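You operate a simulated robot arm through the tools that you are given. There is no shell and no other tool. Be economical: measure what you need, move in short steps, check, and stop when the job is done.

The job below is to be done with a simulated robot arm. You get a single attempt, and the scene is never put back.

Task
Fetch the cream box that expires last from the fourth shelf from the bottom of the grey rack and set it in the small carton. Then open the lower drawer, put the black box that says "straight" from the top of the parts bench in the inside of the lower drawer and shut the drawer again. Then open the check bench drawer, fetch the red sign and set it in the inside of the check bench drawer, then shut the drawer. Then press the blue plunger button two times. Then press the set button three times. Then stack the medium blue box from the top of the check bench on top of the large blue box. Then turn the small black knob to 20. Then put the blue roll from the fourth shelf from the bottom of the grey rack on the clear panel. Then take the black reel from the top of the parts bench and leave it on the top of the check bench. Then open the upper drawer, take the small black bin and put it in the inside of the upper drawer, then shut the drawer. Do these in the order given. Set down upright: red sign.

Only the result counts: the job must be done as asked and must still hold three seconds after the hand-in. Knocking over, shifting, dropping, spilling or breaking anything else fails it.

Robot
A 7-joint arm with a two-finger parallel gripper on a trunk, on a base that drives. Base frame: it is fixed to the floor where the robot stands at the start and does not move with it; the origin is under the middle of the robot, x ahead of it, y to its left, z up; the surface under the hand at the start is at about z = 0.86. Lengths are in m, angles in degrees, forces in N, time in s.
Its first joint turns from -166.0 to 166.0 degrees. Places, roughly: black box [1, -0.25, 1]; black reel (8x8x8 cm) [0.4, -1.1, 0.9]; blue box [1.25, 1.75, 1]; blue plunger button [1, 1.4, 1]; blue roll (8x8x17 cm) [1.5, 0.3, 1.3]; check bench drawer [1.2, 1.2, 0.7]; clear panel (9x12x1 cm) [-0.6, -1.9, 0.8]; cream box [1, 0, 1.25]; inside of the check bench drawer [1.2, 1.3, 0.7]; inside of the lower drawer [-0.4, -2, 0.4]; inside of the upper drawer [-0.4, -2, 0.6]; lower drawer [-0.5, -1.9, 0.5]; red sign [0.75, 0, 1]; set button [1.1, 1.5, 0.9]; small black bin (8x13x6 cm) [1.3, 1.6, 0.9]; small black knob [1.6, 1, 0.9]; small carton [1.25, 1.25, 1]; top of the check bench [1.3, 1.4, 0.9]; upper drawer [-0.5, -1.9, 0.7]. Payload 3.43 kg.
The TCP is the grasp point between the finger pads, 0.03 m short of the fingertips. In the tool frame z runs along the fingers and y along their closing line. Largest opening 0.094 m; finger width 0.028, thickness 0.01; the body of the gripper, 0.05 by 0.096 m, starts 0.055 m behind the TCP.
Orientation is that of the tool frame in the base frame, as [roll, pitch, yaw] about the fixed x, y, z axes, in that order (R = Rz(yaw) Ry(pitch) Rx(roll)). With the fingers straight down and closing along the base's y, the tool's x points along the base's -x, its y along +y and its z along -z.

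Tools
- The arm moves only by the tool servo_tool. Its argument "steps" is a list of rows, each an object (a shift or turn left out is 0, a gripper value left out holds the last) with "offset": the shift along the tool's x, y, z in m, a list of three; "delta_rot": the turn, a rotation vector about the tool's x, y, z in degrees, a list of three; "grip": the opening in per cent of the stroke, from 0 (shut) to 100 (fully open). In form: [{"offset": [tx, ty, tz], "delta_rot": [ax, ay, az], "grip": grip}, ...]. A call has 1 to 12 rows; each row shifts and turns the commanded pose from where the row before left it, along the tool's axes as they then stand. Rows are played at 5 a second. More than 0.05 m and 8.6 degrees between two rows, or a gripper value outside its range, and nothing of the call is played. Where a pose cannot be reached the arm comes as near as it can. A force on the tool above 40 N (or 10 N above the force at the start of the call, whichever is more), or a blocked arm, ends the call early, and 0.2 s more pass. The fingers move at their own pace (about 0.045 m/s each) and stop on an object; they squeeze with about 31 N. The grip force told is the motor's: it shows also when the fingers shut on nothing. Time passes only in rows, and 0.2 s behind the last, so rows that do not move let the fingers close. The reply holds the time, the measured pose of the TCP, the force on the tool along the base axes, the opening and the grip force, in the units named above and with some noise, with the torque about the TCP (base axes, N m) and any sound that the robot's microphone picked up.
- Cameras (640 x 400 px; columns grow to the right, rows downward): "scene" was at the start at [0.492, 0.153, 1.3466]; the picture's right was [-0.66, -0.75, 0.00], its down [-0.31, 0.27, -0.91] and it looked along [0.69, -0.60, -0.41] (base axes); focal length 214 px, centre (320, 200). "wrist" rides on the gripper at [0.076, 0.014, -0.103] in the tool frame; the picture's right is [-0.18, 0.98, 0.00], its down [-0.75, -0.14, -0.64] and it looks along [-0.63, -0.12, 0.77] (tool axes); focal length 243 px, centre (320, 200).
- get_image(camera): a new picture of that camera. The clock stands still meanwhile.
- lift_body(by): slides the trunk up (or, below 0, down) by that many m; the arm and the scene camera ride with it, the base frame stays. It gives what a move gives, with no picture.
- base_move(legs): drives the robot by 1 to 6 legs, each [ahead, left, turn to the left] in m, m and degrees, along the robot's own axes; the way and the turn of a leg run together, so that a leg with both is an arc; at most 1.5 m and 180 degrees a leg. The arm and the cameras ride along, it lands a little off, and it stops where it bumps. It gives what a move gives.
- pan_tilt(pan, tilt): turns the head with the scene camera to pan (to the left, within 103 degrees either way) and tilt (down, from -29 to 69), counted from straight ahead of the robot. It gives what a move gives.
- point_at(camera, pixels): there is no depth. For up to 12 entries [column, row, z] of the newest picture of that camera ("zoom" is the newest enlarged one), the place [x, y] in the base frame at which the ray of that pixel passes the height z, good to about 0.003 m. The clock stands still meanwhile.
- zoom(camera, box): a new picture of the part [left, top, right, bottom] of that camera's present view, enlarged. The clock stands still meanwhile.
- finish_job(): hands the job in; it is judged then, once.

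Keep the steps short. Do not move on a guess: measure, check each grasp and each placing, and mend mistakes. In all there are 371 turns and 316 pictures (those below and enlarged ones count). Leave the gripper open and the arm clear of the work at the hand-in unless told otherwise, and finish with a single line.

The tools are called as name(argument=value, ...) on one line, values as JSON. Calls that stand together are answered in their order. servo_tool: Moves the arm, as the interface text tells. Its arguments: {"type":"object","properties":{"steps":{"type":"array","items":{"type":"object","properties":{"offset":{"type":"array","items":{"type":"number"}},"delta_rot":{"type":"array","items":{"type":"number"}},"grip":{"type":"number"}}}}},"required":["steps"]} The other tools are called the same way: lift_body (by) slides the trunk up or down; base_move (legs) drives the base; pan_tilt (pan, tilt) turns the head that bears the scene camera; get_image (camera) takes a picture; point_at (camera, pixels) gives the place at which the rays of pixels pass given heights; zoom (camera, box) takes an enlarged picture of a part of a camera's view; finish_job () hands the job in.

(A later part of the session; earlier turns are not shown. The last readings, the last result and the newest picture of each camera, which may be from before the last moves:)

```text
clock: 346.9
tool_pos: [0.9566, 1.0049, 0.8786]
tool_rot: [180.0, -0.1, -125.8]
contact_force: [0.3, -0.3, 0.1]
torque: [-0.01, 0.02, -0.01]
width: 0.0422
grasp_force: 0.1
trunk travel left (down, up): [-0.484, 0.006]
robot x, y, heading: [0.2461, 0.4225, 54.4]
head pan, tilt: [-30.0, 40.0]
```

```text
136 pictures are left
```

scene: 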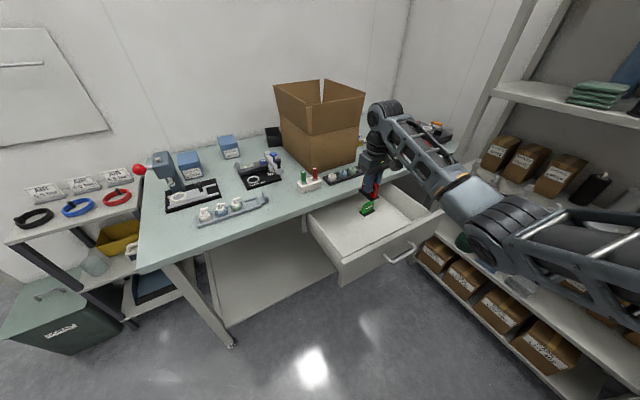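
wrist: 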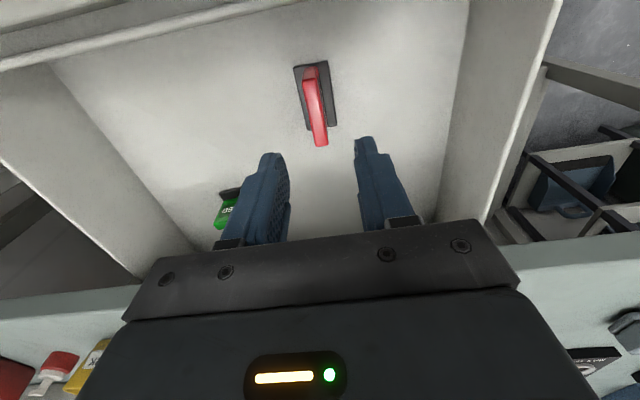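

Sign stands upright in the drawer. Raise, back off, tilt the closed gripper forward to push the drawer shut.

servo_tool(steps=[{"offset": [0, 0, -0.045], "grip": 0}, {"offset": [0, 0, -0.045]}, {"offset": [0, 0, -0.045]}, {"offset": [0, 0, -0.045]}, {"offset": [0, 0, -0.03]}, {}])

base_move(legs=[[-0.3, 0.05, 0]])

servo_tool(steps=[{"delta_rot": [0, -8.3, 0]}, {"delta_rot": [0, -8.3, 0]}, {"delta_rot": [0, -8.3, 0]}, {"delta_rot": [0, -8.3, 0]}, {"delta_rot": [0, -8.3, 0]}, {"delta_rot": [0, -8.3, 0]}, {"delta_rot": [0, -8.3, 0]}, {"delta_rot": [0, -8.3, 0]}, {"delta_rot": [0, -8.3, 0]}, {}])

get_image(camera="scene")

```text
clock: 348.3
tool_pos: [0.9586, 1.0049, 1.0889]
tool_rot: [-180.0, 0.0, -125.7]
contact_force: [1.5, -0.2, -0.2]
torque: [0.02, -0.02, -0.02]
width: 0.0003
grasp_force: 30.8
trunk travel left (down, up): [-0.484, 0.006]
robot x, y, heading: [0.2436, 0.4232, 54.4]
head pan, tilt: [-30.0, 40.0]
```

```text
clock: 350.3
tool_pos: [0.7463, 0.789, 1.0875]
tool_rot: [-180.0, -0.1, -125.9]
contact_force: [0.0, 0.5, -0.6]
torque: [0.01, 0.02, -0.03]
width: 0.0
grasp_force: 30.9
trunk travel left (down, up): [-0.484, 0.006]
robot x, y, heading: [0.0342, 0.2108, 54.4]
head pan, tilt: [-30.0, 40.0]
```

```text
clock: 352.5
tool_pos: [0.7461, 0.7889, 1.0869]
tool_rot: [-179.9, 74.7, -125.8]
contact_force: [0.1, 0.0, -0.2]
torque: [0.04, -0.01, -0.01]
width: 0.0001
grasp_force: 30.7
trunk travel left (down, up): [-0.484, 0.006]
robot x, y, heading: [0.0294, 0.2114, 54.2]
head pan, tilt: [-30.0, 40.0]
```

```text
135 pictures are left
```

scene: 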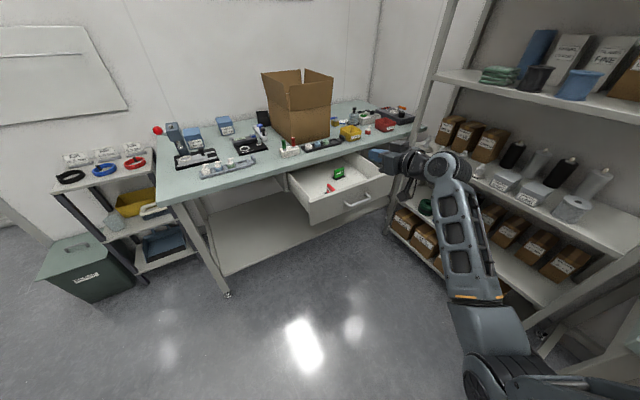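

lift_body(by=-0.345)

get_image(camera="wrist")

get_image(camera="scene")

```text
clock: 355.9
tool_pos: [0.7453, 0.7889, 0.7422]
tool_rot: [-179.9, 74.6, -125.8]
contact_force: [-0.5, 0.2, 0.2]
torque: [-0.01, 0.04, 0.0]
width: 0.0
grasp_force: 31.0
trunk travel left (down, up): [-0.139, 0.351]
robot x, y, heading: [0.0333, 0.2096, 54.2]
head pan, tilt: [-30.0, 40.0]
```

```text
134 pictures are left
```

wrist: 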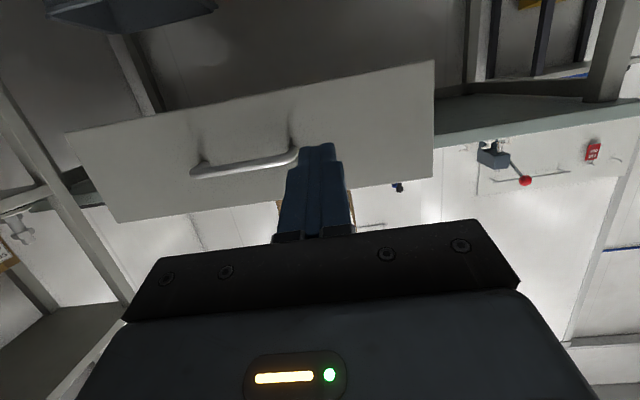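

```text
133 pictures are left
```

scene: 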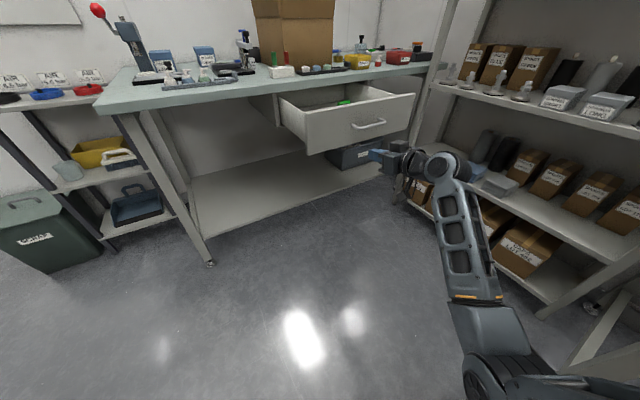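

base_move(legs=[[0, 0.035, 0], [0.33, 0, 0]])

get_image(camera="wrist")

get_image(camera="scene")

```text
clock: 358.6
tool_pos: [0.9127, 1.0765, 0.7422]
tool_rot: [-180.0, 74.5, -125.8]
contact_force: [-0.5, -0.5, 0.0]
torque: [-0.01, 0.01, 0.02]
width: 0.0001
grasp_force: 31.4
trunk travel left (down, up): [-0.139, 0.351]
robot x, y, heading: [0.1957, 0.4984, 54.1]
head pan, tilt: [-30.0, 40.0]
```

```text
132 pictures are left
```

wrist: 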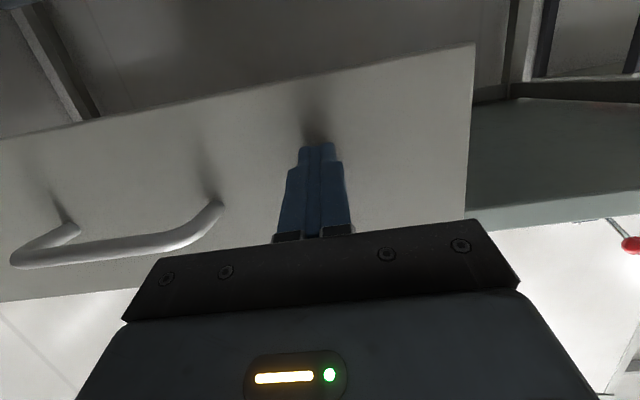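

```text
131 pictures are left
```

scene: 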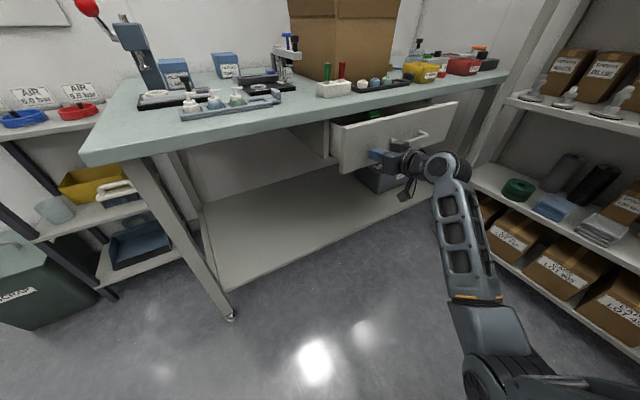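

base_move(legs=[[0.07, 0, 0]])

servo_tool(steps=[{"offset": [-0.0027, 0, 0.0096]}, {"offset": [-0.0027, 0, 0.0096]}, {"offset": [-0.0027, 0, 0.0096]}, {"offset": [-0.0027, 0, 0.0096]}, {"offset": [-0.0027, 0, 0.0096]}, {}])

get_image(camera="scene")

get_image(camera="wrist")

```text
clock: 359.6
tool_pos: [0.9543, 1.1341, 0.7415]
tool_rot: [-179.9, 74.7, -125.7]
contact_force: [0.9, -0.4, 0.5]
torque: [0.04, -0.01, 0.02]
width: 0.0002
grasp_force: 30.5
trunk travel left (down, up): [-0.139, 0.351]
robot x, y, heading: [0.2367, 0.5599, 54.4]
head pan, tilt: [-30.0, 40.0]
```

```text
clock: 360.1
tool_pos: [0.9611, 1.1434, 0.7414]
tool_rot: [-179.9, 74.5, -125.8]
contact_force: [-9.5, -7.6, 2.9]
torque: [0.09, -0.18, 0.16]
width: 0.0
grasp_force: 30.7
trunk travel left (down, up): [-0.139, 0.351]
robot x, y, heading: [0.2361, 0.5557, 54.2]
head pan, tilt: [-30.0, 40.0]
stopped in row 2: the force on the tool passed its limit at 54 N (the readings are from after the stop); the commanded pose is now the measured one
```

```text
130 pictures are left
```

scene: 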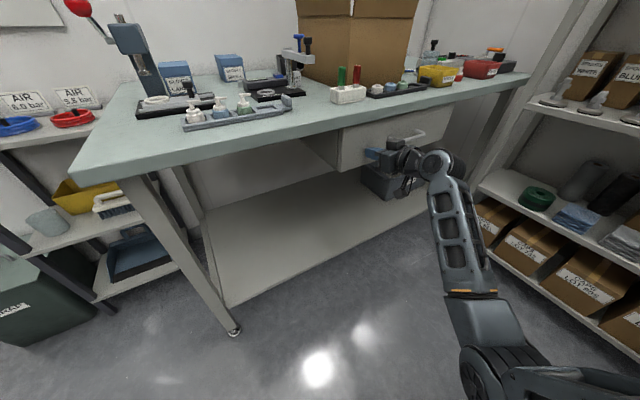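

```text
129 pictures are left
```

wrist: 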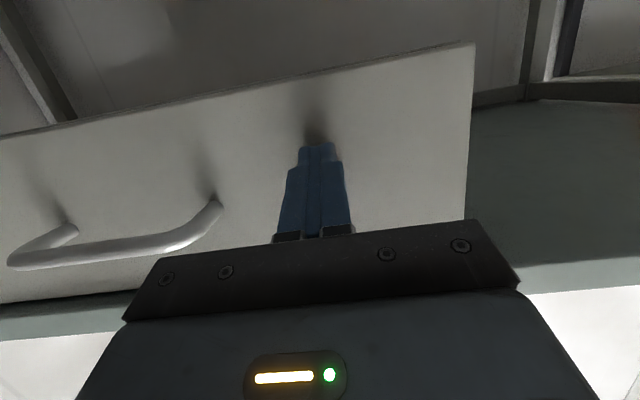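

servo_tool(steps=[{"offset": [-0.0027, 0, 0.0096]}, {}])

base_move(legs=[[-0.45, 0, 0]])

lift_body(by=0.345)

get_image(camera="scene")

```text
clock: 360.4
tool_pos: [0.9612, 1.1439, 0.7419]
tool_rot: [-179.8, 74.5, -125.8]
contact_force: [-15.4, -11.6, 5.8]
torque: [0.21, -0.25, 0.17]
width: 0.0001
grasp_force: 30.6
trunk travel left (down, up): [-0.139, 0.351]
robot x, y, heading: [0.2406, 0.5559, 54.0]
head pan, tilt: [-30.0, 40.0]
stopped in row 1: the force on the tool passed its limit at 67 N (the readings are from after the stop); the commanded pose is now the measured one
```

```text
clock: 363.1
tool_pos: [0.6945, 0.7827, 0.7408]
tool_rot: [179.9, 74.3, -125.6]
contact_force: [0.5, -1.0, 0.8]
torque: [0.0, 0.0, -0.03]
width: 0.0002
grasp_force: 31.2
trunk travel left (down, up): [-0.139, 0.351]
robot x, y, heading: [-0.0228, 0.1898, 54.5]
head pan, tilt: [-30.0, 40.0]
```

```text
clock: 366.5
tool_pos: [0.6952, 0.7829, 1.0856]
tool_rot: [-179.9, 74.4, -125.5]
contact_force: [1.0, -1.1, -0.9]
torque: [0.0, -0.02, 0.0]
width: 0.0001
grasp_force: 31.1
trunk travel left (down, up): [-0.484, 0.006]
robot x, y, heading: [-0.0258, 0.195, 54.7]
head pan, tilt: [-30.0, 40.0]
```

```text
128 pictures are left
```

scene: 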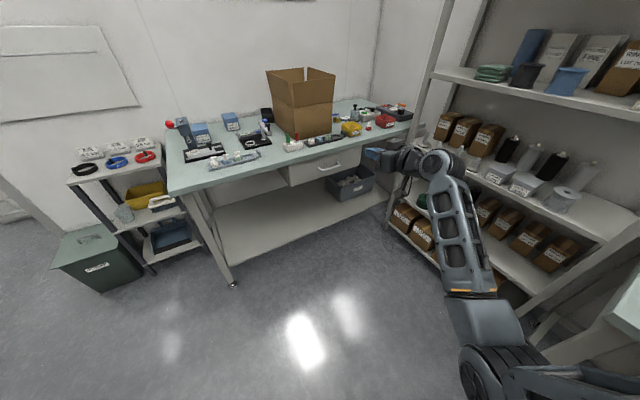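

Drawer is closed. Now look closely at the gauge with the blue plunger and SET button.

base_move(legs=[[0.35, 0, 0]])

pan_tilt(pan=-10, tilt=30)

get_image(camera="scene")

zoom(camera="scene", box=[240, 110, 400, 210])

```text
clock: 368.8
tool_pos: [0.8981, 1.0677, 1.0859]
tool_rot: [179.9, 74.4, -125.4]
contact_force: [-0.3, -0.6, -0.9]
torque: [0.02, 0.02, 0.0]
width: 0.0002
grasp_force: 31.0
trunk travel left (down, up): [-0.484, 0.006]
robot x, y, heading: [0.1746, 0.4761, 54.2]
head pan, tilt: [-30.0, 40.0]
```

```text
clock: 369.6
tool_pos: [0.8983, 1.0685, 1.0861]
tool_rot: [179.9, 74.5, -125.5]
contact_force: [0.4, 0.0, -0.5]
torque: [-0.01, 0.01, 0.02]
width: 0.0002
grasp_force: 31.3
trunk travel left (down, up): [-0.484, 0.006]
robot x, y, heading: [0.1785, 0.4749, 54.4]
head pan, tilt: [-10.0, 30.0]
```

```text
127 pictures are left
```

scene: 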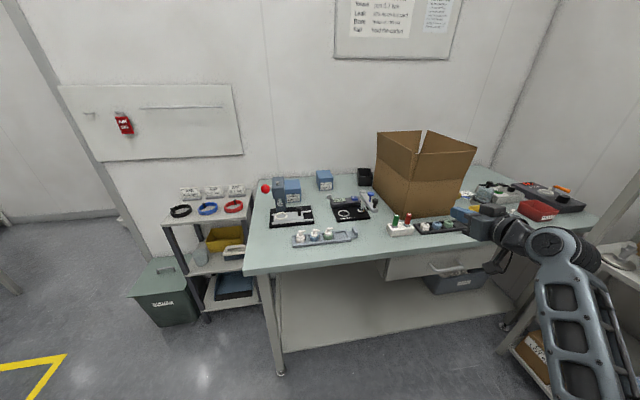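

```text
4.00 times, centred on (320, 160) of scene
```

zoom: 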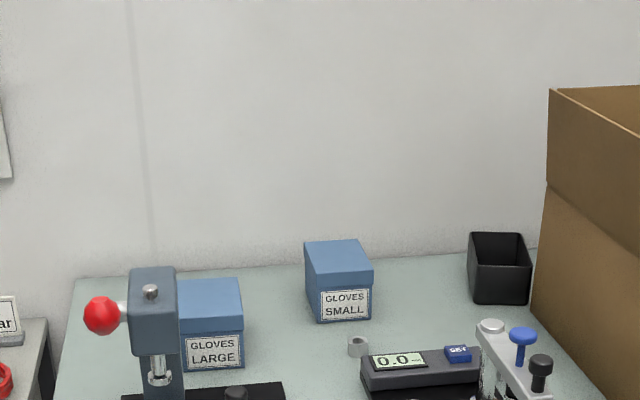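

servo_tool(steps=[{"delta_rot": [0, 8.3, 0]}, {"delta_rot": [0, 8.3, 0]}, {"delta_rot": [0, 8.3, 0]}, {"delta_rot": [0, 8.3, 0]}, {"delta_rot": [0, 8.3, 0]}, {"delta_rot": [0, 8.3, 0]}, {"delta_rot": [0, 8.3, 0]}, {"delta_rot": [0, 8.3, 0]}, {"delta_rot": [0, 8.1, 0]}, {"offset": [0, 0, -0.04]}, {"offset": [0, 0, -0.04]}, {"offset": [0, 0, -0.04]}])

base_move(legs=[[0, 0.12, 0], [0.2, 0, 0]])

pan_tilt(pan=-5, tilt=35)

get_image(camera="scene")

get_image(camera="wrist")

```text
clock: 372.2
tool_pos: [0.9006, 1.0681, 1.2059]
tool_rot: [180.0, -0.2, -125.7]
contact_force: [-0.6, -0.1, 0.1]
torque: [0.0, 0.01, -0.03]
width: 0.0002
grasp_force: 31.1
trunk travel left (down, up): [-0.484, 0.006]
robot x, y, heading: [0.1788, 0.4777, 54.3]
head pan, tilt: [-10.0, 30.0]
```

```text
clock: 374.6
tool_pos: [0.9131, 1.2987, 1.2058]
tool_rot: [-180.0, -0.1, -125.3]
contact_force: [-0.1, 0.6, -0.2]
torque: [0.0, 0.03, 0.01]
width: 0.0004
grasp_force: 31.1
trunk travel left (down, up): [-0.484, 0.006]
robot x, y, heading: [0.1951, 0.7078, 54.7]
head pan, tilt: [-10.0, 30.0]
```

```text
clock: 375.3
tool_pos: [0.9131, 1.2993, 1.2067]
tool_rot: [180.0, -0.2, -125.4]
contact_force: [0.3, 0.0, 0.5]
torque: [0.0, 0.03, -0.01]
width: 0.0001
grasp_force: 31.0
trunk travel left (down, up): [-0.484, 0.006]
robot x, y, heading: [0.198, 0.7064, 54.7]
head pan, tilt: [-5.0, 35.0]
```

```text
125 pictures are left
```

scene: 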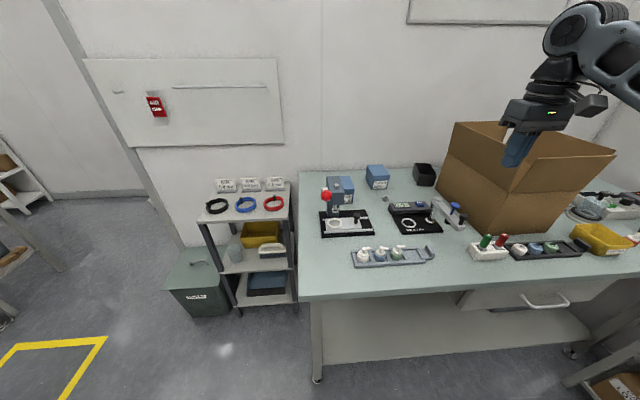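

```text
124 pictures are left
```

wrist: 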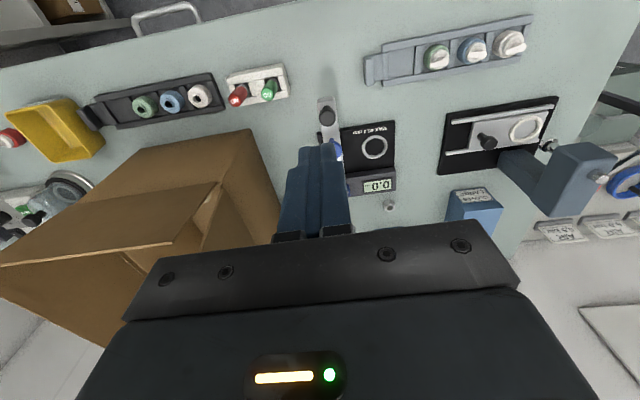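

zoom(camera="scene", box=[380, 185, 476, 245])

point_at(camera="zoom", pixels=[[497, 138, 0.96], [497, 138, 0.98], [497, 138, 1.0], [497, 138, 0.94], [175, 125, 0.91], [208, 128, 0.91]])

zoom(camera="wrist", box=[290, 80, 418, 200])

```text
6.67 times, centred on (428, 215) of scene
```

zoom: 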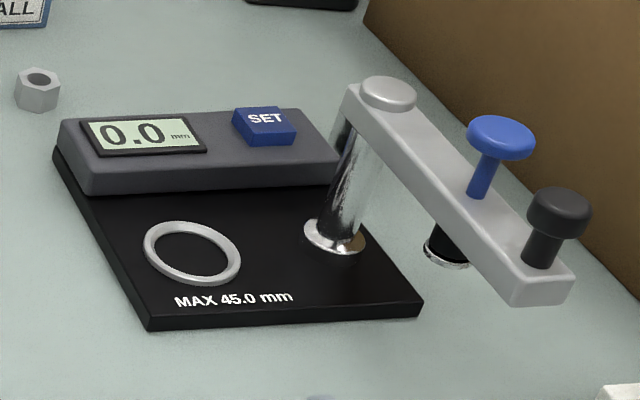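

```text
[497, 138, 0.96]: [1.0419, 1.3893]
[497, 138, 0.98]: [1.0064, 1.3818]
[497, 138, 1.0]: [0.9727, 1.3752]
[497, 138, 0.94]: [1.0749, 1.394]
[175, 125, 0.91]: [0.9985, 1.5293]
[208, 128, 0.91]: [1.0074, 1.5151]
```

```text
3.33 times, centred on (354, 140) of wrist
```

zoom: 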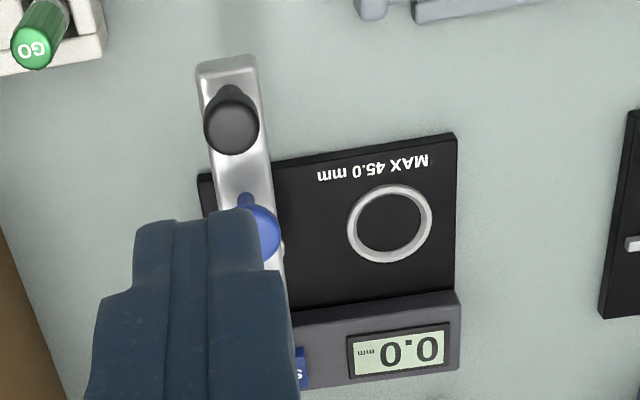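

point_at(camera="zoom", pixels=[[250, 230, 0.94], [250, 230, 0.96], [250, 230, 0.98], [231, 125, 0.96], [231, 125, 0.98]])

```text
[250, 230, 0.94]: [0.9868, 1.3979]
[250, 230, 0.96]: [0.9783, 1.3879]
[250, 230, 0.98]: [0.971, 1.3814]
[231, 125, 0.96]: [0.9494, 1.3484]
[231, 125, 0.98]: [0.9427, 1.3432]
```

servo_tool(steps=[{"offset": [0, 0.035, 0]}, {"offset": [0, 0.035, 0]}, {}])

zoom(camera="wrist", box=[230, 80, 358, 200])

```text
clock: 376.1
tool_pos: [0.8572, 1.34, 1.2057]
tool_rot: [-179.9, -0.1, -125.5]
contact_force: [0.1, 0.6, -0.3]
torque: [-0.03, -0.03, 0.02]
width: 0.0
grasp_force: 30.9
trunk travel left (down, up): [-0.484, 0.006]
robot x, y, heading: [0.1915, 0.7042, 54.7]
head pan, tilt: [-5.0, 35.0]
```

```text
3.33 times, centred on (294, 140) of wrist
```

zoom: 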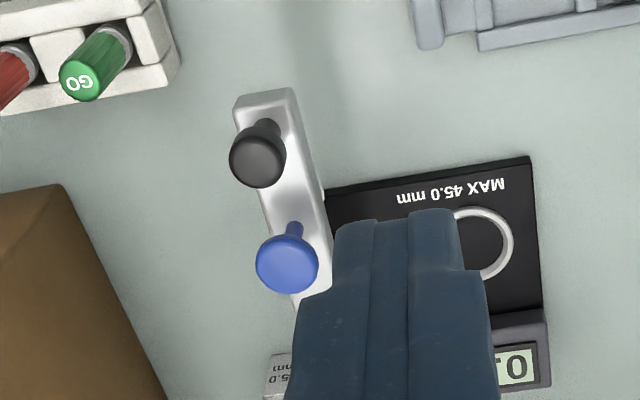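

point_at(camera="zoom", pixels=[[288, 264, 1.0], [288, 264, 0.98], [288, 264, 1.01], [258, 160, 1.0]])

zoom(camera="scene", box=[412, 185, 476, 225])

point_at(camera="zoom", pixels=[[430, 210, 1.0], [430, 210, 0.98], [430, 210, 1.01]])

```text
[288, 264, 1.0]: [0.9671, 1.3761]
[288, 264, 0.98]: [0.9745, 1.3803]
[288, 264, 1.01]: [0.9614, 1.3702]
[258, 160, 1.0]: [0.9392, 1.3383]
```

```text
10.00 times, centred on (444, 205) of scene
```

zoom: 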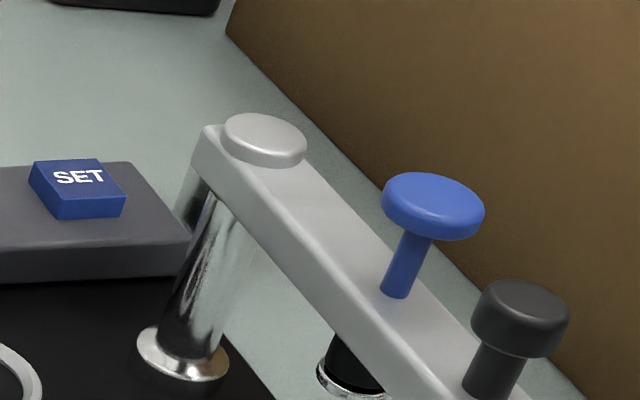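

```text
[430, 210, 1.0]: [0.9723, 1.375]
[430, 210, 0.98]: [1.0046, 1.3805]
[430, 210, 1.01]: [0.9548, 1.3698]
```

servo_tool(steps=[{"offset": [-0.0303, -0.023, 0]}, {"offset": [-0.0303, -0.023, 0]}, {"offset": [-0.0303, -0.023, 0.01]}, {"offset": [0, 0, 0.04]}, {"offset": [0, 0, 0.04]}, {"offset": [0, 0, 0.04]}, {"offset": [0, 0, 0.015]}, {}])

get_image(camera="wrist")

zoom(camera="scene", box=[380, 160, 508, 240])

```text
clock: 377.9
tool_pos: [0.9656, 1.3746, 1.0615]
tool_rot: [180.0, -0.2, -125.4]
contact_force: [1.3, 0.4, -0.7]
torque: [-0.02, -0.01, -0.02]
width: 0.0
grasp_force: 31.5
trunk travel left (down, up): [-0.484, 0.006]
robot x, y, heading: [0.1919, 0.7047, 54.5]
head pan, tilt: [-5.0, 35.0]
```

```text
119 pictures are left
```

wrist: 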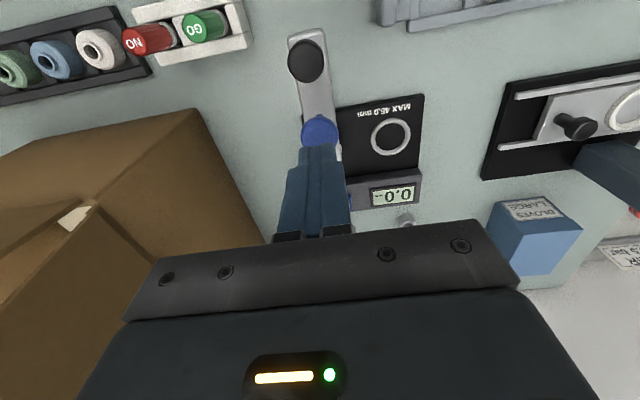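

```text
5.00 times, centred on (444, 200) of scene
```

zoom: 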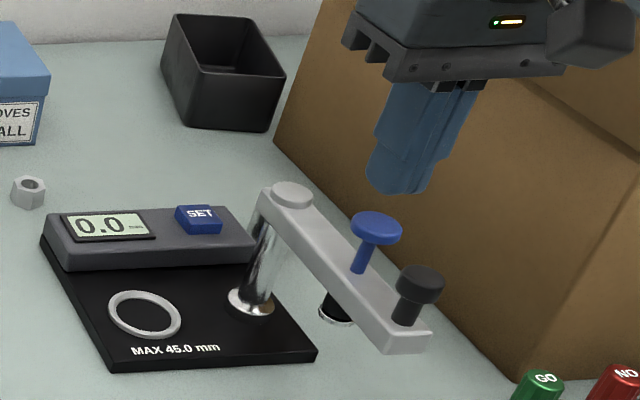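

point_at(camera="wrist", pixels=[[320, 131, 1.004], [320, 131, 1.0], [302, 133, 1.0], [338, 131, 1.0]])

point_at(camera="zoom", pixels=[[376, 224, 1.004], [405, 190, 1.0315], [376, 224, 1.0], [376, 224, 1.01]])

```text
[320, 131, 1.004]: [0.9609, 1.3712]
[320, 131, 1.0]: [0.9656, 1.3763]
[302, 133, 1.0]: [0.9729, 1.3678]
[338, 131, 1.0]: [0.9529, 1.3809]
```

```text
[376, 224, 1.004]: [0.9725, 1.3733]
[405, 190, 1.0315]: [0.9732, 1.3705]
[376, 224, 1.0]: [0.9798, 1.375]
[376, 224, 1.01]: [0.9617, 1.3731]
```

servo_tool(steps=[{"offset": [0.003, 0, 0.018]}, {"offset": [0, 0, 0.004]}, {"offset": [0, 0, 0.004]}, {}])

servo_tool(steps=[{"offset": [0, 0, 0.004]}, {"offset": [0, 0, 0.004]}, {}])

```text
clock: 378.9
tool_pos: [0.9644, 1.3732, 1.0347]
tool_rot: [179.9, 0.0, -125.4]
contact_force: [0.5, -0.2, 0.1]
torque: [-0.01, -0.01, 0.03]
width: 0.0
grasp_force: 31.2
trunk travel left (down, up): [-0.484, 0.006]
robot x, y, heading: [0.1925, 0.7045, 54.4]
head pan, tilt: [-5.0, 35.0]
```

```text
clock: 379.7
tool_pos: [0.9642, 1.372, 1.027]
tool_rot: [-180.0, -0.1, -125.4]
contact_force: [-0.4, -0.4, 1.9]
torque: [-0.01, -0.03, 0.01]
width: 0.0001
grasp_force: 30.2
trunk travel left (down, up): [-0.484, 0.006]
robot x, y, heading: [0.1952, 0.7056, 54.5]
head pan, tilt: [-5.0, 35.0]
```

servo_tool(steps=[{"offset": [0, 0, 0.003]}, {"offset": [0, 0, 0.003]}, {}])

zoom(camera="scene", box=[380, 160, 508, 240])

```text
clock: 380.5
tool_pos: [0.9648, 1.3715, 1.0212]
tool_rot: [179.9, -0.1, -125.4]
contact_force: [0.6, 1.8, 2.2]
torque: [0.1, -0.08, 0.0]
width: 0.0
grasp_force: 30.6
trunk travel left (down, up): [-0.484, 0.006]
robot x, y, heading: [0.1976, 0.7062, 54.5]
head pan, tilt: [-5.0, 35.0]
```

```text
5.00 times, centred on (444, 200) of scene
```

zoom: 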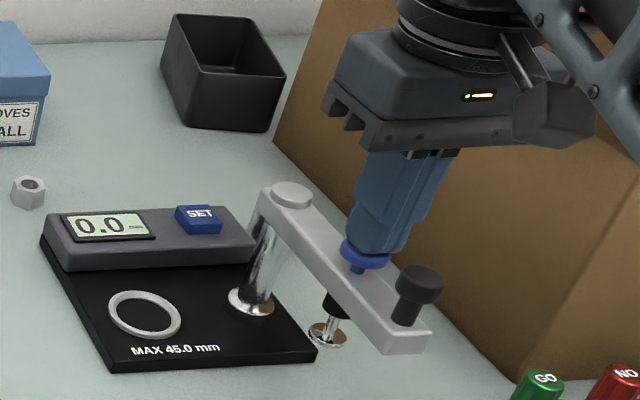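

servo_tool(steps=[{"offset": [0, 0, 0.003]}, {"offset": [0, 0, 0.003]}, {"offset": [0, 0, 0.002]}, {}])

zoom(camera="scene", box=[380, 160, 508, 240])

```text
clock: 381.5
tool_pos: [0.9649, 1.3734, 1.014]
tool_rot: [-180.0, 0.1, -125.4]
contact_force: [-3.5, -2.0, 15.5]
torque: [-0.05, 0.13, 0.1]
width: 0.0
grasp_force: 30.9
trunk travel left (down, up): [-0.484, 0.006]
robot x, y, heading: [0.1938, 0.709, 54.7]
head pan, tilt: [-5.0, 35.0]
heard: click
```

```text
5.00 times, centred on (444, 200) of scene
```

zoom: 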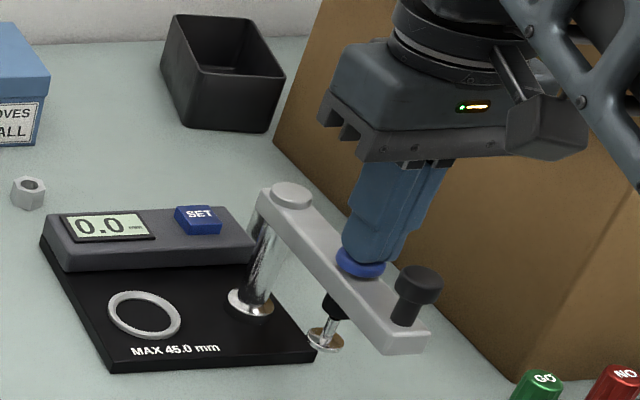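

Click heard: one press. Release fully, then press a second time.

servo_tool(steps=[{"offset": [0, 0, -0.012]}, {"offset": [0, 0, -0.014]}, {}, {}])

zoom(camera="scene", box=[380, 160, 508, 240])

```text
clock: 382.5
tool_pos: [0.9633, 1.3728, 1.0388]
tool_rot: [180.0, -0.1, -125.4]
contact_force: [0.0, 0.0, 1.1]
torque: [-0.03, 0.02, 0.0]
width: 0.0001
grasp_force: 31.6
trunk travel left (down, up): [-0.484, 0.006]
robot x, y, heading: [0.1971, 0.7031, 54.7]
head pan, tilt: [-5.0, 35.0]
```

```text
5.00 times, centred on (444, 200) of scene
```

zoom: 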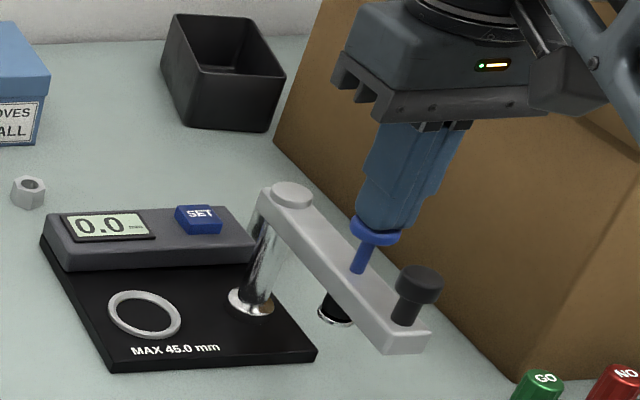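

servo_tool(steps=[{"offset": [0, 0, 0.012]}, {"offset": [0, 0, 0.006]}, {"offset": [0, 0, 0.004]}, {"offset": [0, 0, 0.003]}, {}])

```text
clock: 383.7
tool_pos: [0.9652, 1.3727, 1.0157]
tool_rot: [179.9, 0.0, -125.4]
contact_force: [0.6, 0.7, 9.8]
torque: [0.02, 0.0, -0.05]
width: 0.0
grasp_force: 30.5
trunk travel left (down, up): [-0.484, 0.006]
robot x, y, heading: [0.193, 0.7059, 54.8]
head pan, tilt: [-5.0, 35.0]
heard: click
```

Second click. Release upward; next measure the SET button.

servo_tool(steps=[{"offset": [0, 0, -0.02]}, {"offset": [0, 0, -0.04]}, {"offset": [0, 0, -0.04]}, {"offset": [0, 0.03, -0.02]}, {"offset": [0.03, 0.03, 0]}, {"offset": [0.03, 0, 0]}, {}])

zoom(camera="wrist", box=[250, 60, 410, 220])

zoom(camera="scene", box=[380, 180, 476, 240])

```text
clock: 385.3
tool_pos: [0.8802, 1.3591, 1.1339]
tool_rot: [180.0, -0.1, -125.4]
contact_force: [0.0, -0.4, 0.2]
torque: [0.05, 0.0, 0.0]
width: 0.0001
grasp_force: 31.4
trunk travel left (down, up): [-0.484, 0.006]
robot x, y, heading: [0.1937, 0.7071, 54.8]
head pan, tilt: [-5.0, 35.0]
```

```text
2.50 times, centred on (330, 140) of wrist
```

zoom: 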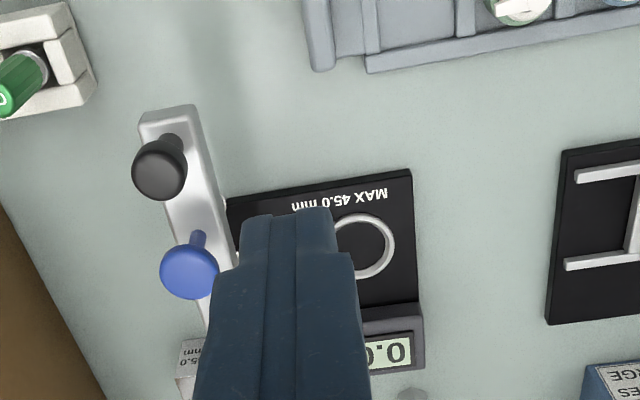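

```text
6.67 times, centred on (428, 210) of scene
```

zoom: 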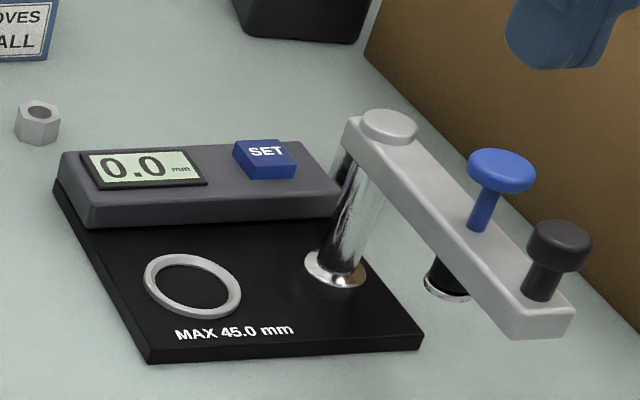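

servo_tool(steps=[{"offset": [0, 0.04, -0.02]}, {"offset": [0, 0.04, -0.02]}, {}])

zoom(camera="wrist", box=[190, 80, 350, 240])

```text
clock: 386.1
tool_pos: [0.8139, 1.4054, 1.1753]
tool_rot: [-179.9, -0.1, -125.3]
contact_force: [-0.1, 0.7, -0.1]
torque: [-0.01, 0.0, 0.01]
width: 0.0
grasp_force: 31.2
trunk travel left (down, up): [-0.484, 0.006]
robot x, y, heading: [0.1936, 0.7066, 54.8]
head pan, tilt: [-5.0, 35.0]
```

```text
2.50 times, centred on (270, 160) of wrist
```

zoom: 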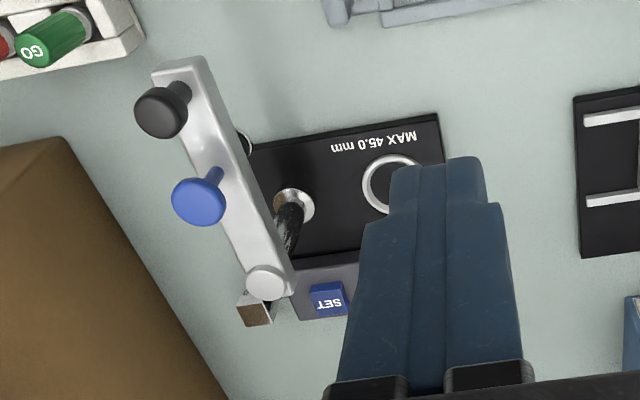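

point_at(camera="zoom", pixels=[[328, 298, 0.9], [328, 298, 0.91], [328, 298, 0.92], [265, 282, 0.98], [265, 282, 0.97]])

zoom(camera="scene", box=[380, 180, 476, 240])

point_at(camera="zoom", pixels=[[264, 153, 0.9], [264, 153, 0.91], [264, 153, 0.92], [388, 122, 0.98], [388, 122, 0.97]])

```text
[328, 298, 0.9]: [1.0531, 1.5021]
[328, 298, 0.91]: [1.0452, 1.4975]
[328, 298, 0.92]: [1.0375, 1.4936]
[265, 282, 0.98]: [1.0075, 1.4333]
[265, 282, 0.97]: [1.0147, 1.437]
```

```text
6.67 times, centred on (428, 210) of scene
```

zoom: 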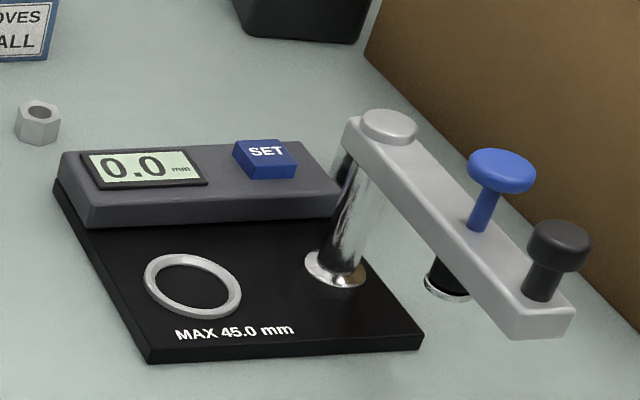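

```text
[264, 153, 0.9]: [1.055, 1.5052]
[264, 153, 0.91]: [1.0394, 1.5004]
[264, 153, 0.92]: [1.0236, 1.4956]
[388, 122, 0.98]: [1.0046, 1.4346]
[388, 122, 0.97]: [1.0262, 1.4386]
```

get_image(camera="scene")

point_at(camera="scene", pixels=[[245, 308, 0], [185, 312, 0], [240, 312, 0], [290, 285, 0], [247, 305, 0.0], [318, 380, 0], [165, 285, 0.4], [238, 285, 0.4]])

```text
110 pictures are left
```

scene: 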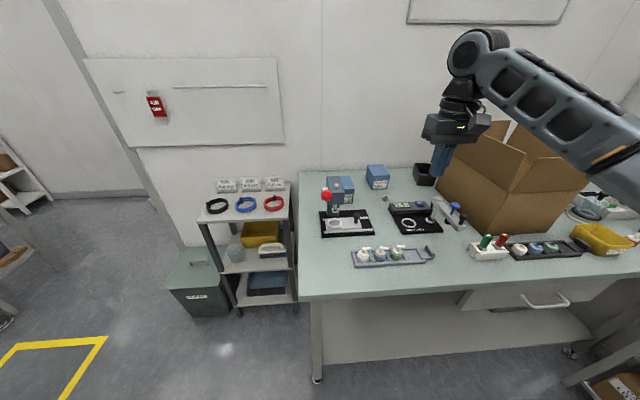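

```text
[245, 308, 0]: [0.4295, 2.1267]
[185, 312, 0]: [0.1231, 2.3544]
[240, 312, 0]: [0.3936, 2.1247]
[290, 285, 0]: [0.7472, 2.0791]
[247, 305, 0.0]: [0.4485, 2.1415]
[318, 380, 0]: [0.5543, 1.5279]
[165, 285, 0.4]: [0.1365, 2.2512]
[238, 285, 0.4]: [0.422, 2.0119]
```

SET top ≈ (1.052,1.502,0.902). To keep the forearm away from the carton I'll shift the arm right relative to the robot and move the base left/ahead.

servo_tool(steps=[{"offset": [0.012, -0.042, 0]}, {"offset": [0.012, -0.042, 0]}, {"offset": [0.012, -0.042, 0]}, {"offset": [0.012, -0.042, 0]}, {"offset": [0.012, -0.042, 0]}, {"offset": [0.012, -0.042, 0]}, {"offset": [0.012, -0.042, 0]}, {"offset": [0.012, -0.042, 0]}, {"offset": [0.009, -0.039, 0]}, {}])

base_move(legs=[[0, 0.237, 0]])

get_image(camera="scene")

```text
clock: 388.3
tool_pos: [1.0617, 1.1015, 1.1741]
tool_rot: [180.0, -0.1, -125.3]
contact_force: [-0.6, 0.9, -0.4]
torque: [-0.05, 0.03, -0.02]
width: 0.0
grasp_force: 30.8
trunk travel left (down, up): [-0.484, 0.006]
robot x, y, heading: [0.1936, 0.7052, 54.6]
head pan, tilt: [-5.0, 35.0]
```

```text
clock: 390.0
tool_pos: [0.8678, 1.2399, 1.1747]
tool_rot: [-179.9, -0.1, -125.5]
contact_force: [-1.0, -0.8, 0.4]
torque: [0.01, -0.02, 0.02]
width: 0.0
grasp_force: 30.7
trunk travel left (down, up): [-0.484, 0.006]
robot x, y, heading: [-0.0007, 0.8424, 54.8]
head pan, tilt: [-5.0, 35.0]
```

```text
109 pictures are left
```

scene: 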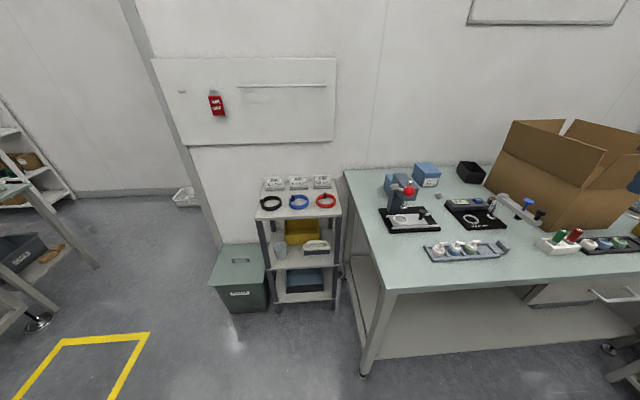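

base_move(legs=[[0.32, 0, 0]])

pan_tilt(pan=-40, tilt=40)

get_image(camera="scene")

get_image(camera="wrist")

```text
clock: 392.2
tool_pos: [1.0552, 1.4959, 1.1751]
tool_rot: [-180.0, 0.0, -125.7]
contact_force: [-0.1, -0.5, -0.1]
torque: [0.02, 0.04, 0.02]
width: 0.0003
grasp_force: 31.2
trunk travel left (down, up): [-0.484, 0.006]
robot x, y, heading: [0.186, 1.1039, 54.5]
head pan, tilt: [-5.0, 35.0]
```

```text
clock: 393.2
tool_pos: [1.0547, 1.4956, 1.1742]
tool_rot: [180.0, -0.1, -125.6]
contact_force: [-0.1, -0.2, -0.7]
torque: [0.0, 0.01, -0.01]
width: 0.0
grasp_force: 31.4
trunk travel left (down, up): [-0.484, 0.006]
robot x, y, heading: [0.1877, 1.1034, 54.4]
head pan, tilt: [-40.0, 40.0]
```

```text
108 pictures are left
```

scene: 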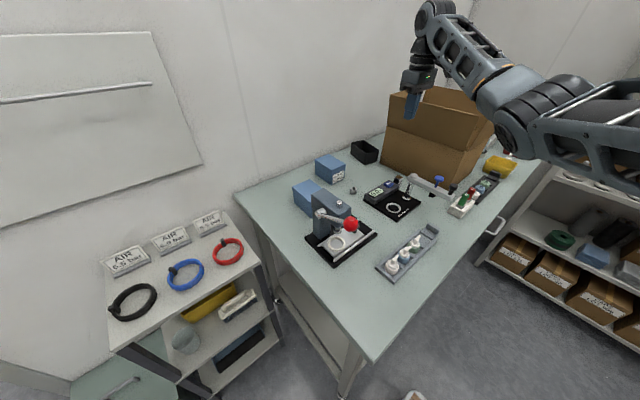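

```text
107 pictures are left
```

wrist: 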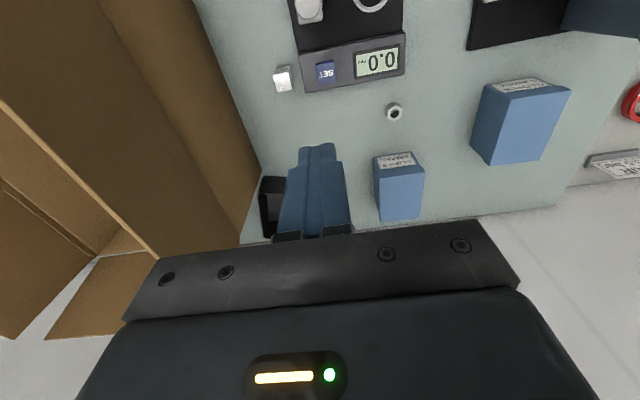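

point_at(camera="wrist", pixels=[[326, 71, 0.903], [318, 65, 0.903], [336, 77, 0.903]])

```text
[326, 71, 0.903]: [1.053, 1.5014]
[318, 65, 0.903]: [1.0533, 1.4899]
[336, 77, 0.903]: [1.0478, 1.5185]
```

servo_tool(steps=[{"offset": [-0.0037, 0.005, 0.04]}, {"offset": [0, 0, 0.045]}, {"offset": [0, 0, 0.045]}, {"offset": [0, 0, 0.04]}, {"offset": [0, 0, 0.035]}, {}])

zoom(camera="scene", box=[330, 80, 522, 220])

get_image(camera="wrist")

```text
clock: 394.6
tool_pos: [1.052, 1.501, 0.9692]
tool_rot: [180.0, -0.2, -125.7]
contact_force: [0.3, 0.5, 0.7]
torque: [0.02, 0.02, 0.02]
width: 0.0001
grasp_force: 30.5
trunk travel left (down, up): [-0.484, 0.006]
robot x, y, heading: [0.1897, 1.1033, 54.3]
head pan, tilt: [-40.0, 40.0]
```

```text
2.86 times, centred on (426, 150) of scene
```

zoom: 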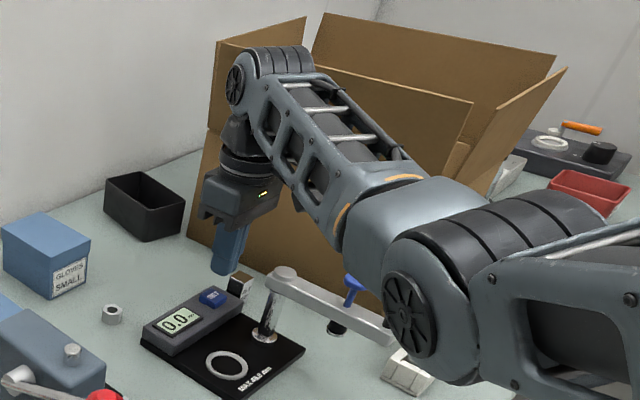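

```text
105 pictures are left
```

wrist: 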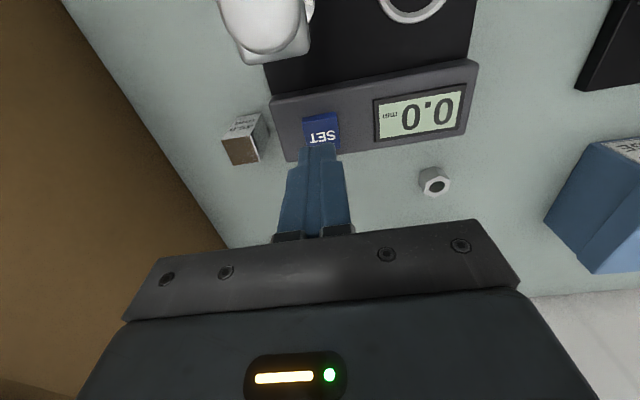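

servo_tool(steps=[{"offset": [0, 0, 0.02]}, {"offset": [0, 0, 0.01]}, {"offset": [0, 0, 0.004]}, {}])

servo_tool(steps=[{"offset": [0, 0, 0.003]}, {"offset": [0, 0, 0.002]}, {}])

```text
clock: 395.6
tool_pos: [1.0523, 1.5018, 0.9353]
tool_rot: [180.0, -0.1, -125.7]
contact_force: [-0.3, -0.1, 0.2]
torque: [0.01, -0.01, -0.04]
width: 0.0
grasp_force: 31.6
trunk travel left (down, up): [-0.484, 0.006]
robot x, y, heading: [0.1884, 1.1052, 54.4]
head pan, tilt: [-40.0, 40.0]
```

```text
clock: 396.4
tool_pos: [1.0529, 1.5023, 0.931]
tool_rot: [180.0, -0.2, -125.6]
contact_force: [0.4, -0.7, 1.3]
torque: [0.02, 0.0, 0.0]
width: 0.0
grasp_force: 30.9
trunk travel left (down, up): [-0.484, 0.006]
robot x, y, heading: [0.1889, 1.1052, 54.5]
head pan, tilt: [-40.0, 40.0]
```

servo_tool(steps=[{"offset": [0, 0, 0.002]}, {"offset": [0, 0, 0.002]}, {}])

```text
clock: 397.2
tool_pos: [1.0525, 1.5012, 0.926]
tool_rot: [-179.9, 0.0, -125.5]
contact_force: [-1.6, -0.1, 6.2]
torque: [-0.02, 0.07, 0.04]
width: 0.0001
grasp_force: 30.6
trunk travel left (down, up): [-0.484, 0.006]
robot x, y, heading: [0.1868, 1.101, 54.5]
head pan, tilt: [-40.0, 40.0]
heard: click
```

Click 1. Release fully, then press 2 and 3 separately.

servo_tool(steps=[{"offset": [0, 0, -0.015]}, {}, {}])

servo_tool(steps=[{"offset": [0, 0, 0.01]}, {"offset": [0, 0, 0.005]}, {}])

servo_tool(steps=[{"offset": [0, 0, -0.015]}, {}, {}])

```text
clock: 398.0
tool_pos: [1.0526, 1.5018, 0.9404]
tool_rot: [180.0, -0.1, -125.7]
contact_force: [0.4, 1.6, 0.7]
torque: [-0.02, 0.0, -0.01]
width: 0.0001
grasp_force: 30.9
trunk travel left (down, up): [-0.484, 0.006]
robot x, y, heading: [0.1853, 1.0989, 54.4]
head pan, tilt: [-40.0, 40.0]
```

```text
clock: 398.8
tool_pos: [1.0522, 1.5007, 0.927]
tool_rot: [-179.9, 0.1, -125.7]
contact_force: [-1.1, -0.9, 5.9]
torque: [-0.02, 0.02, 0.02]
width: 0.0
grasp_force: 31.2
trunk travel left (down, up): [-0.484, 0.006]
robot x, y, heading: [0.1855, 1.1029, 54.5]
head pan, tilt: [-40.0, 40.0]
heard: click
```

```text
clock: 399.6
tool_pos: [1.0518, 1.5007, 0.941]
tool_rot: [179.8, -0.2, -125.7]
contact_force: [-0.7, -0.1, 0.7]
torque: [0.0, 0.01, -0.03]
width: 0.0001
grasp_force: 31.0
trunk travel left (down, up): [-0.484, 0.006]
robot x, y, heading: [0.185, 1.1016, 54.7]
head pan, tilt: [-40.0, 40.0]
```

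servo_tool(steps=[{"offset": [0, 0, 0.01]}, {"offset": [0, 0, 0.005]}, {}])

servo_tool(steps=[{"offset": [0, 0, -0.03]}, {"offset": [0, 0, -0.045]}, {"offset": [0, 0, -0.045]}, {"offset": [0, 0, -0.045]}, {"offset": [0, 0, -0.045], "grip": 100}, {"offset": [0, 0, -0.03]}, {}])

get_image(camera="wrist")

pan_tilt(pan=-60, tilt=35)

get_image(camera="scene")

```text
clock: 400.4
tool_pos: [1.0537, 1.5004, 0.9277]
tool_rot: [-179.9, -0.1, -125.6]
contact_force: [-1.8, -1.4, 6.0]
torque: [-0.04, 0.0, 0.04]
width: 0.0002
grasp_force: 31.2
trunk travel left (down, up): [-0.484, 0.006]
robot x, y, heading: [0.1864, 1.106, 54.5]
head pan, tilt: [-40.0, 40.0]
heard: click
```

```text
clock: 402.0
tool_pos: [1.052, 1.501, 1.1676]
tool_rot: [179.9, -0.1, -125.7]
contact_force: [-0.5, 0.2, 0.7]
torque: [0.01, 0.01, -0.03]
width: 0.0684
grasp_force: 0.1
trunk travel left (down, up): [-0.484, 0.006]
robot x, y, heading: [0.185, 1.1004, 54.6]
head pan, tilt: [-40.0, 40.0]
```

```text
104 pictures are left
```

wrist: 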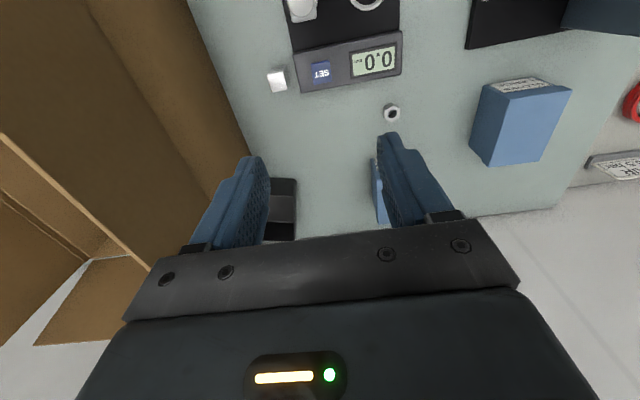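

```text
clock: 402.8
tool_pos: [1.0525, 1.5023, 1.1665]
tool_rot: [179.9, -0.1, -125.7]
contact_force: [0.3, 0.4, -0.5]
torque: [0.06, -0.05, -0.02]
width: 0.094
grasp_force: 0.0
trunk travel left (down, up): [-0.484, 0.006]
robot x, y, heading: [0.187, 1.1053, 54.6]
head pan, tilt: [-60.0, 35.0]
```

```text
103 pictures are left
```

scene: 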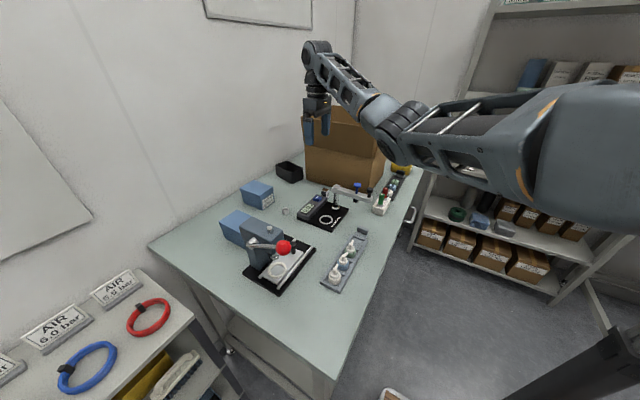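

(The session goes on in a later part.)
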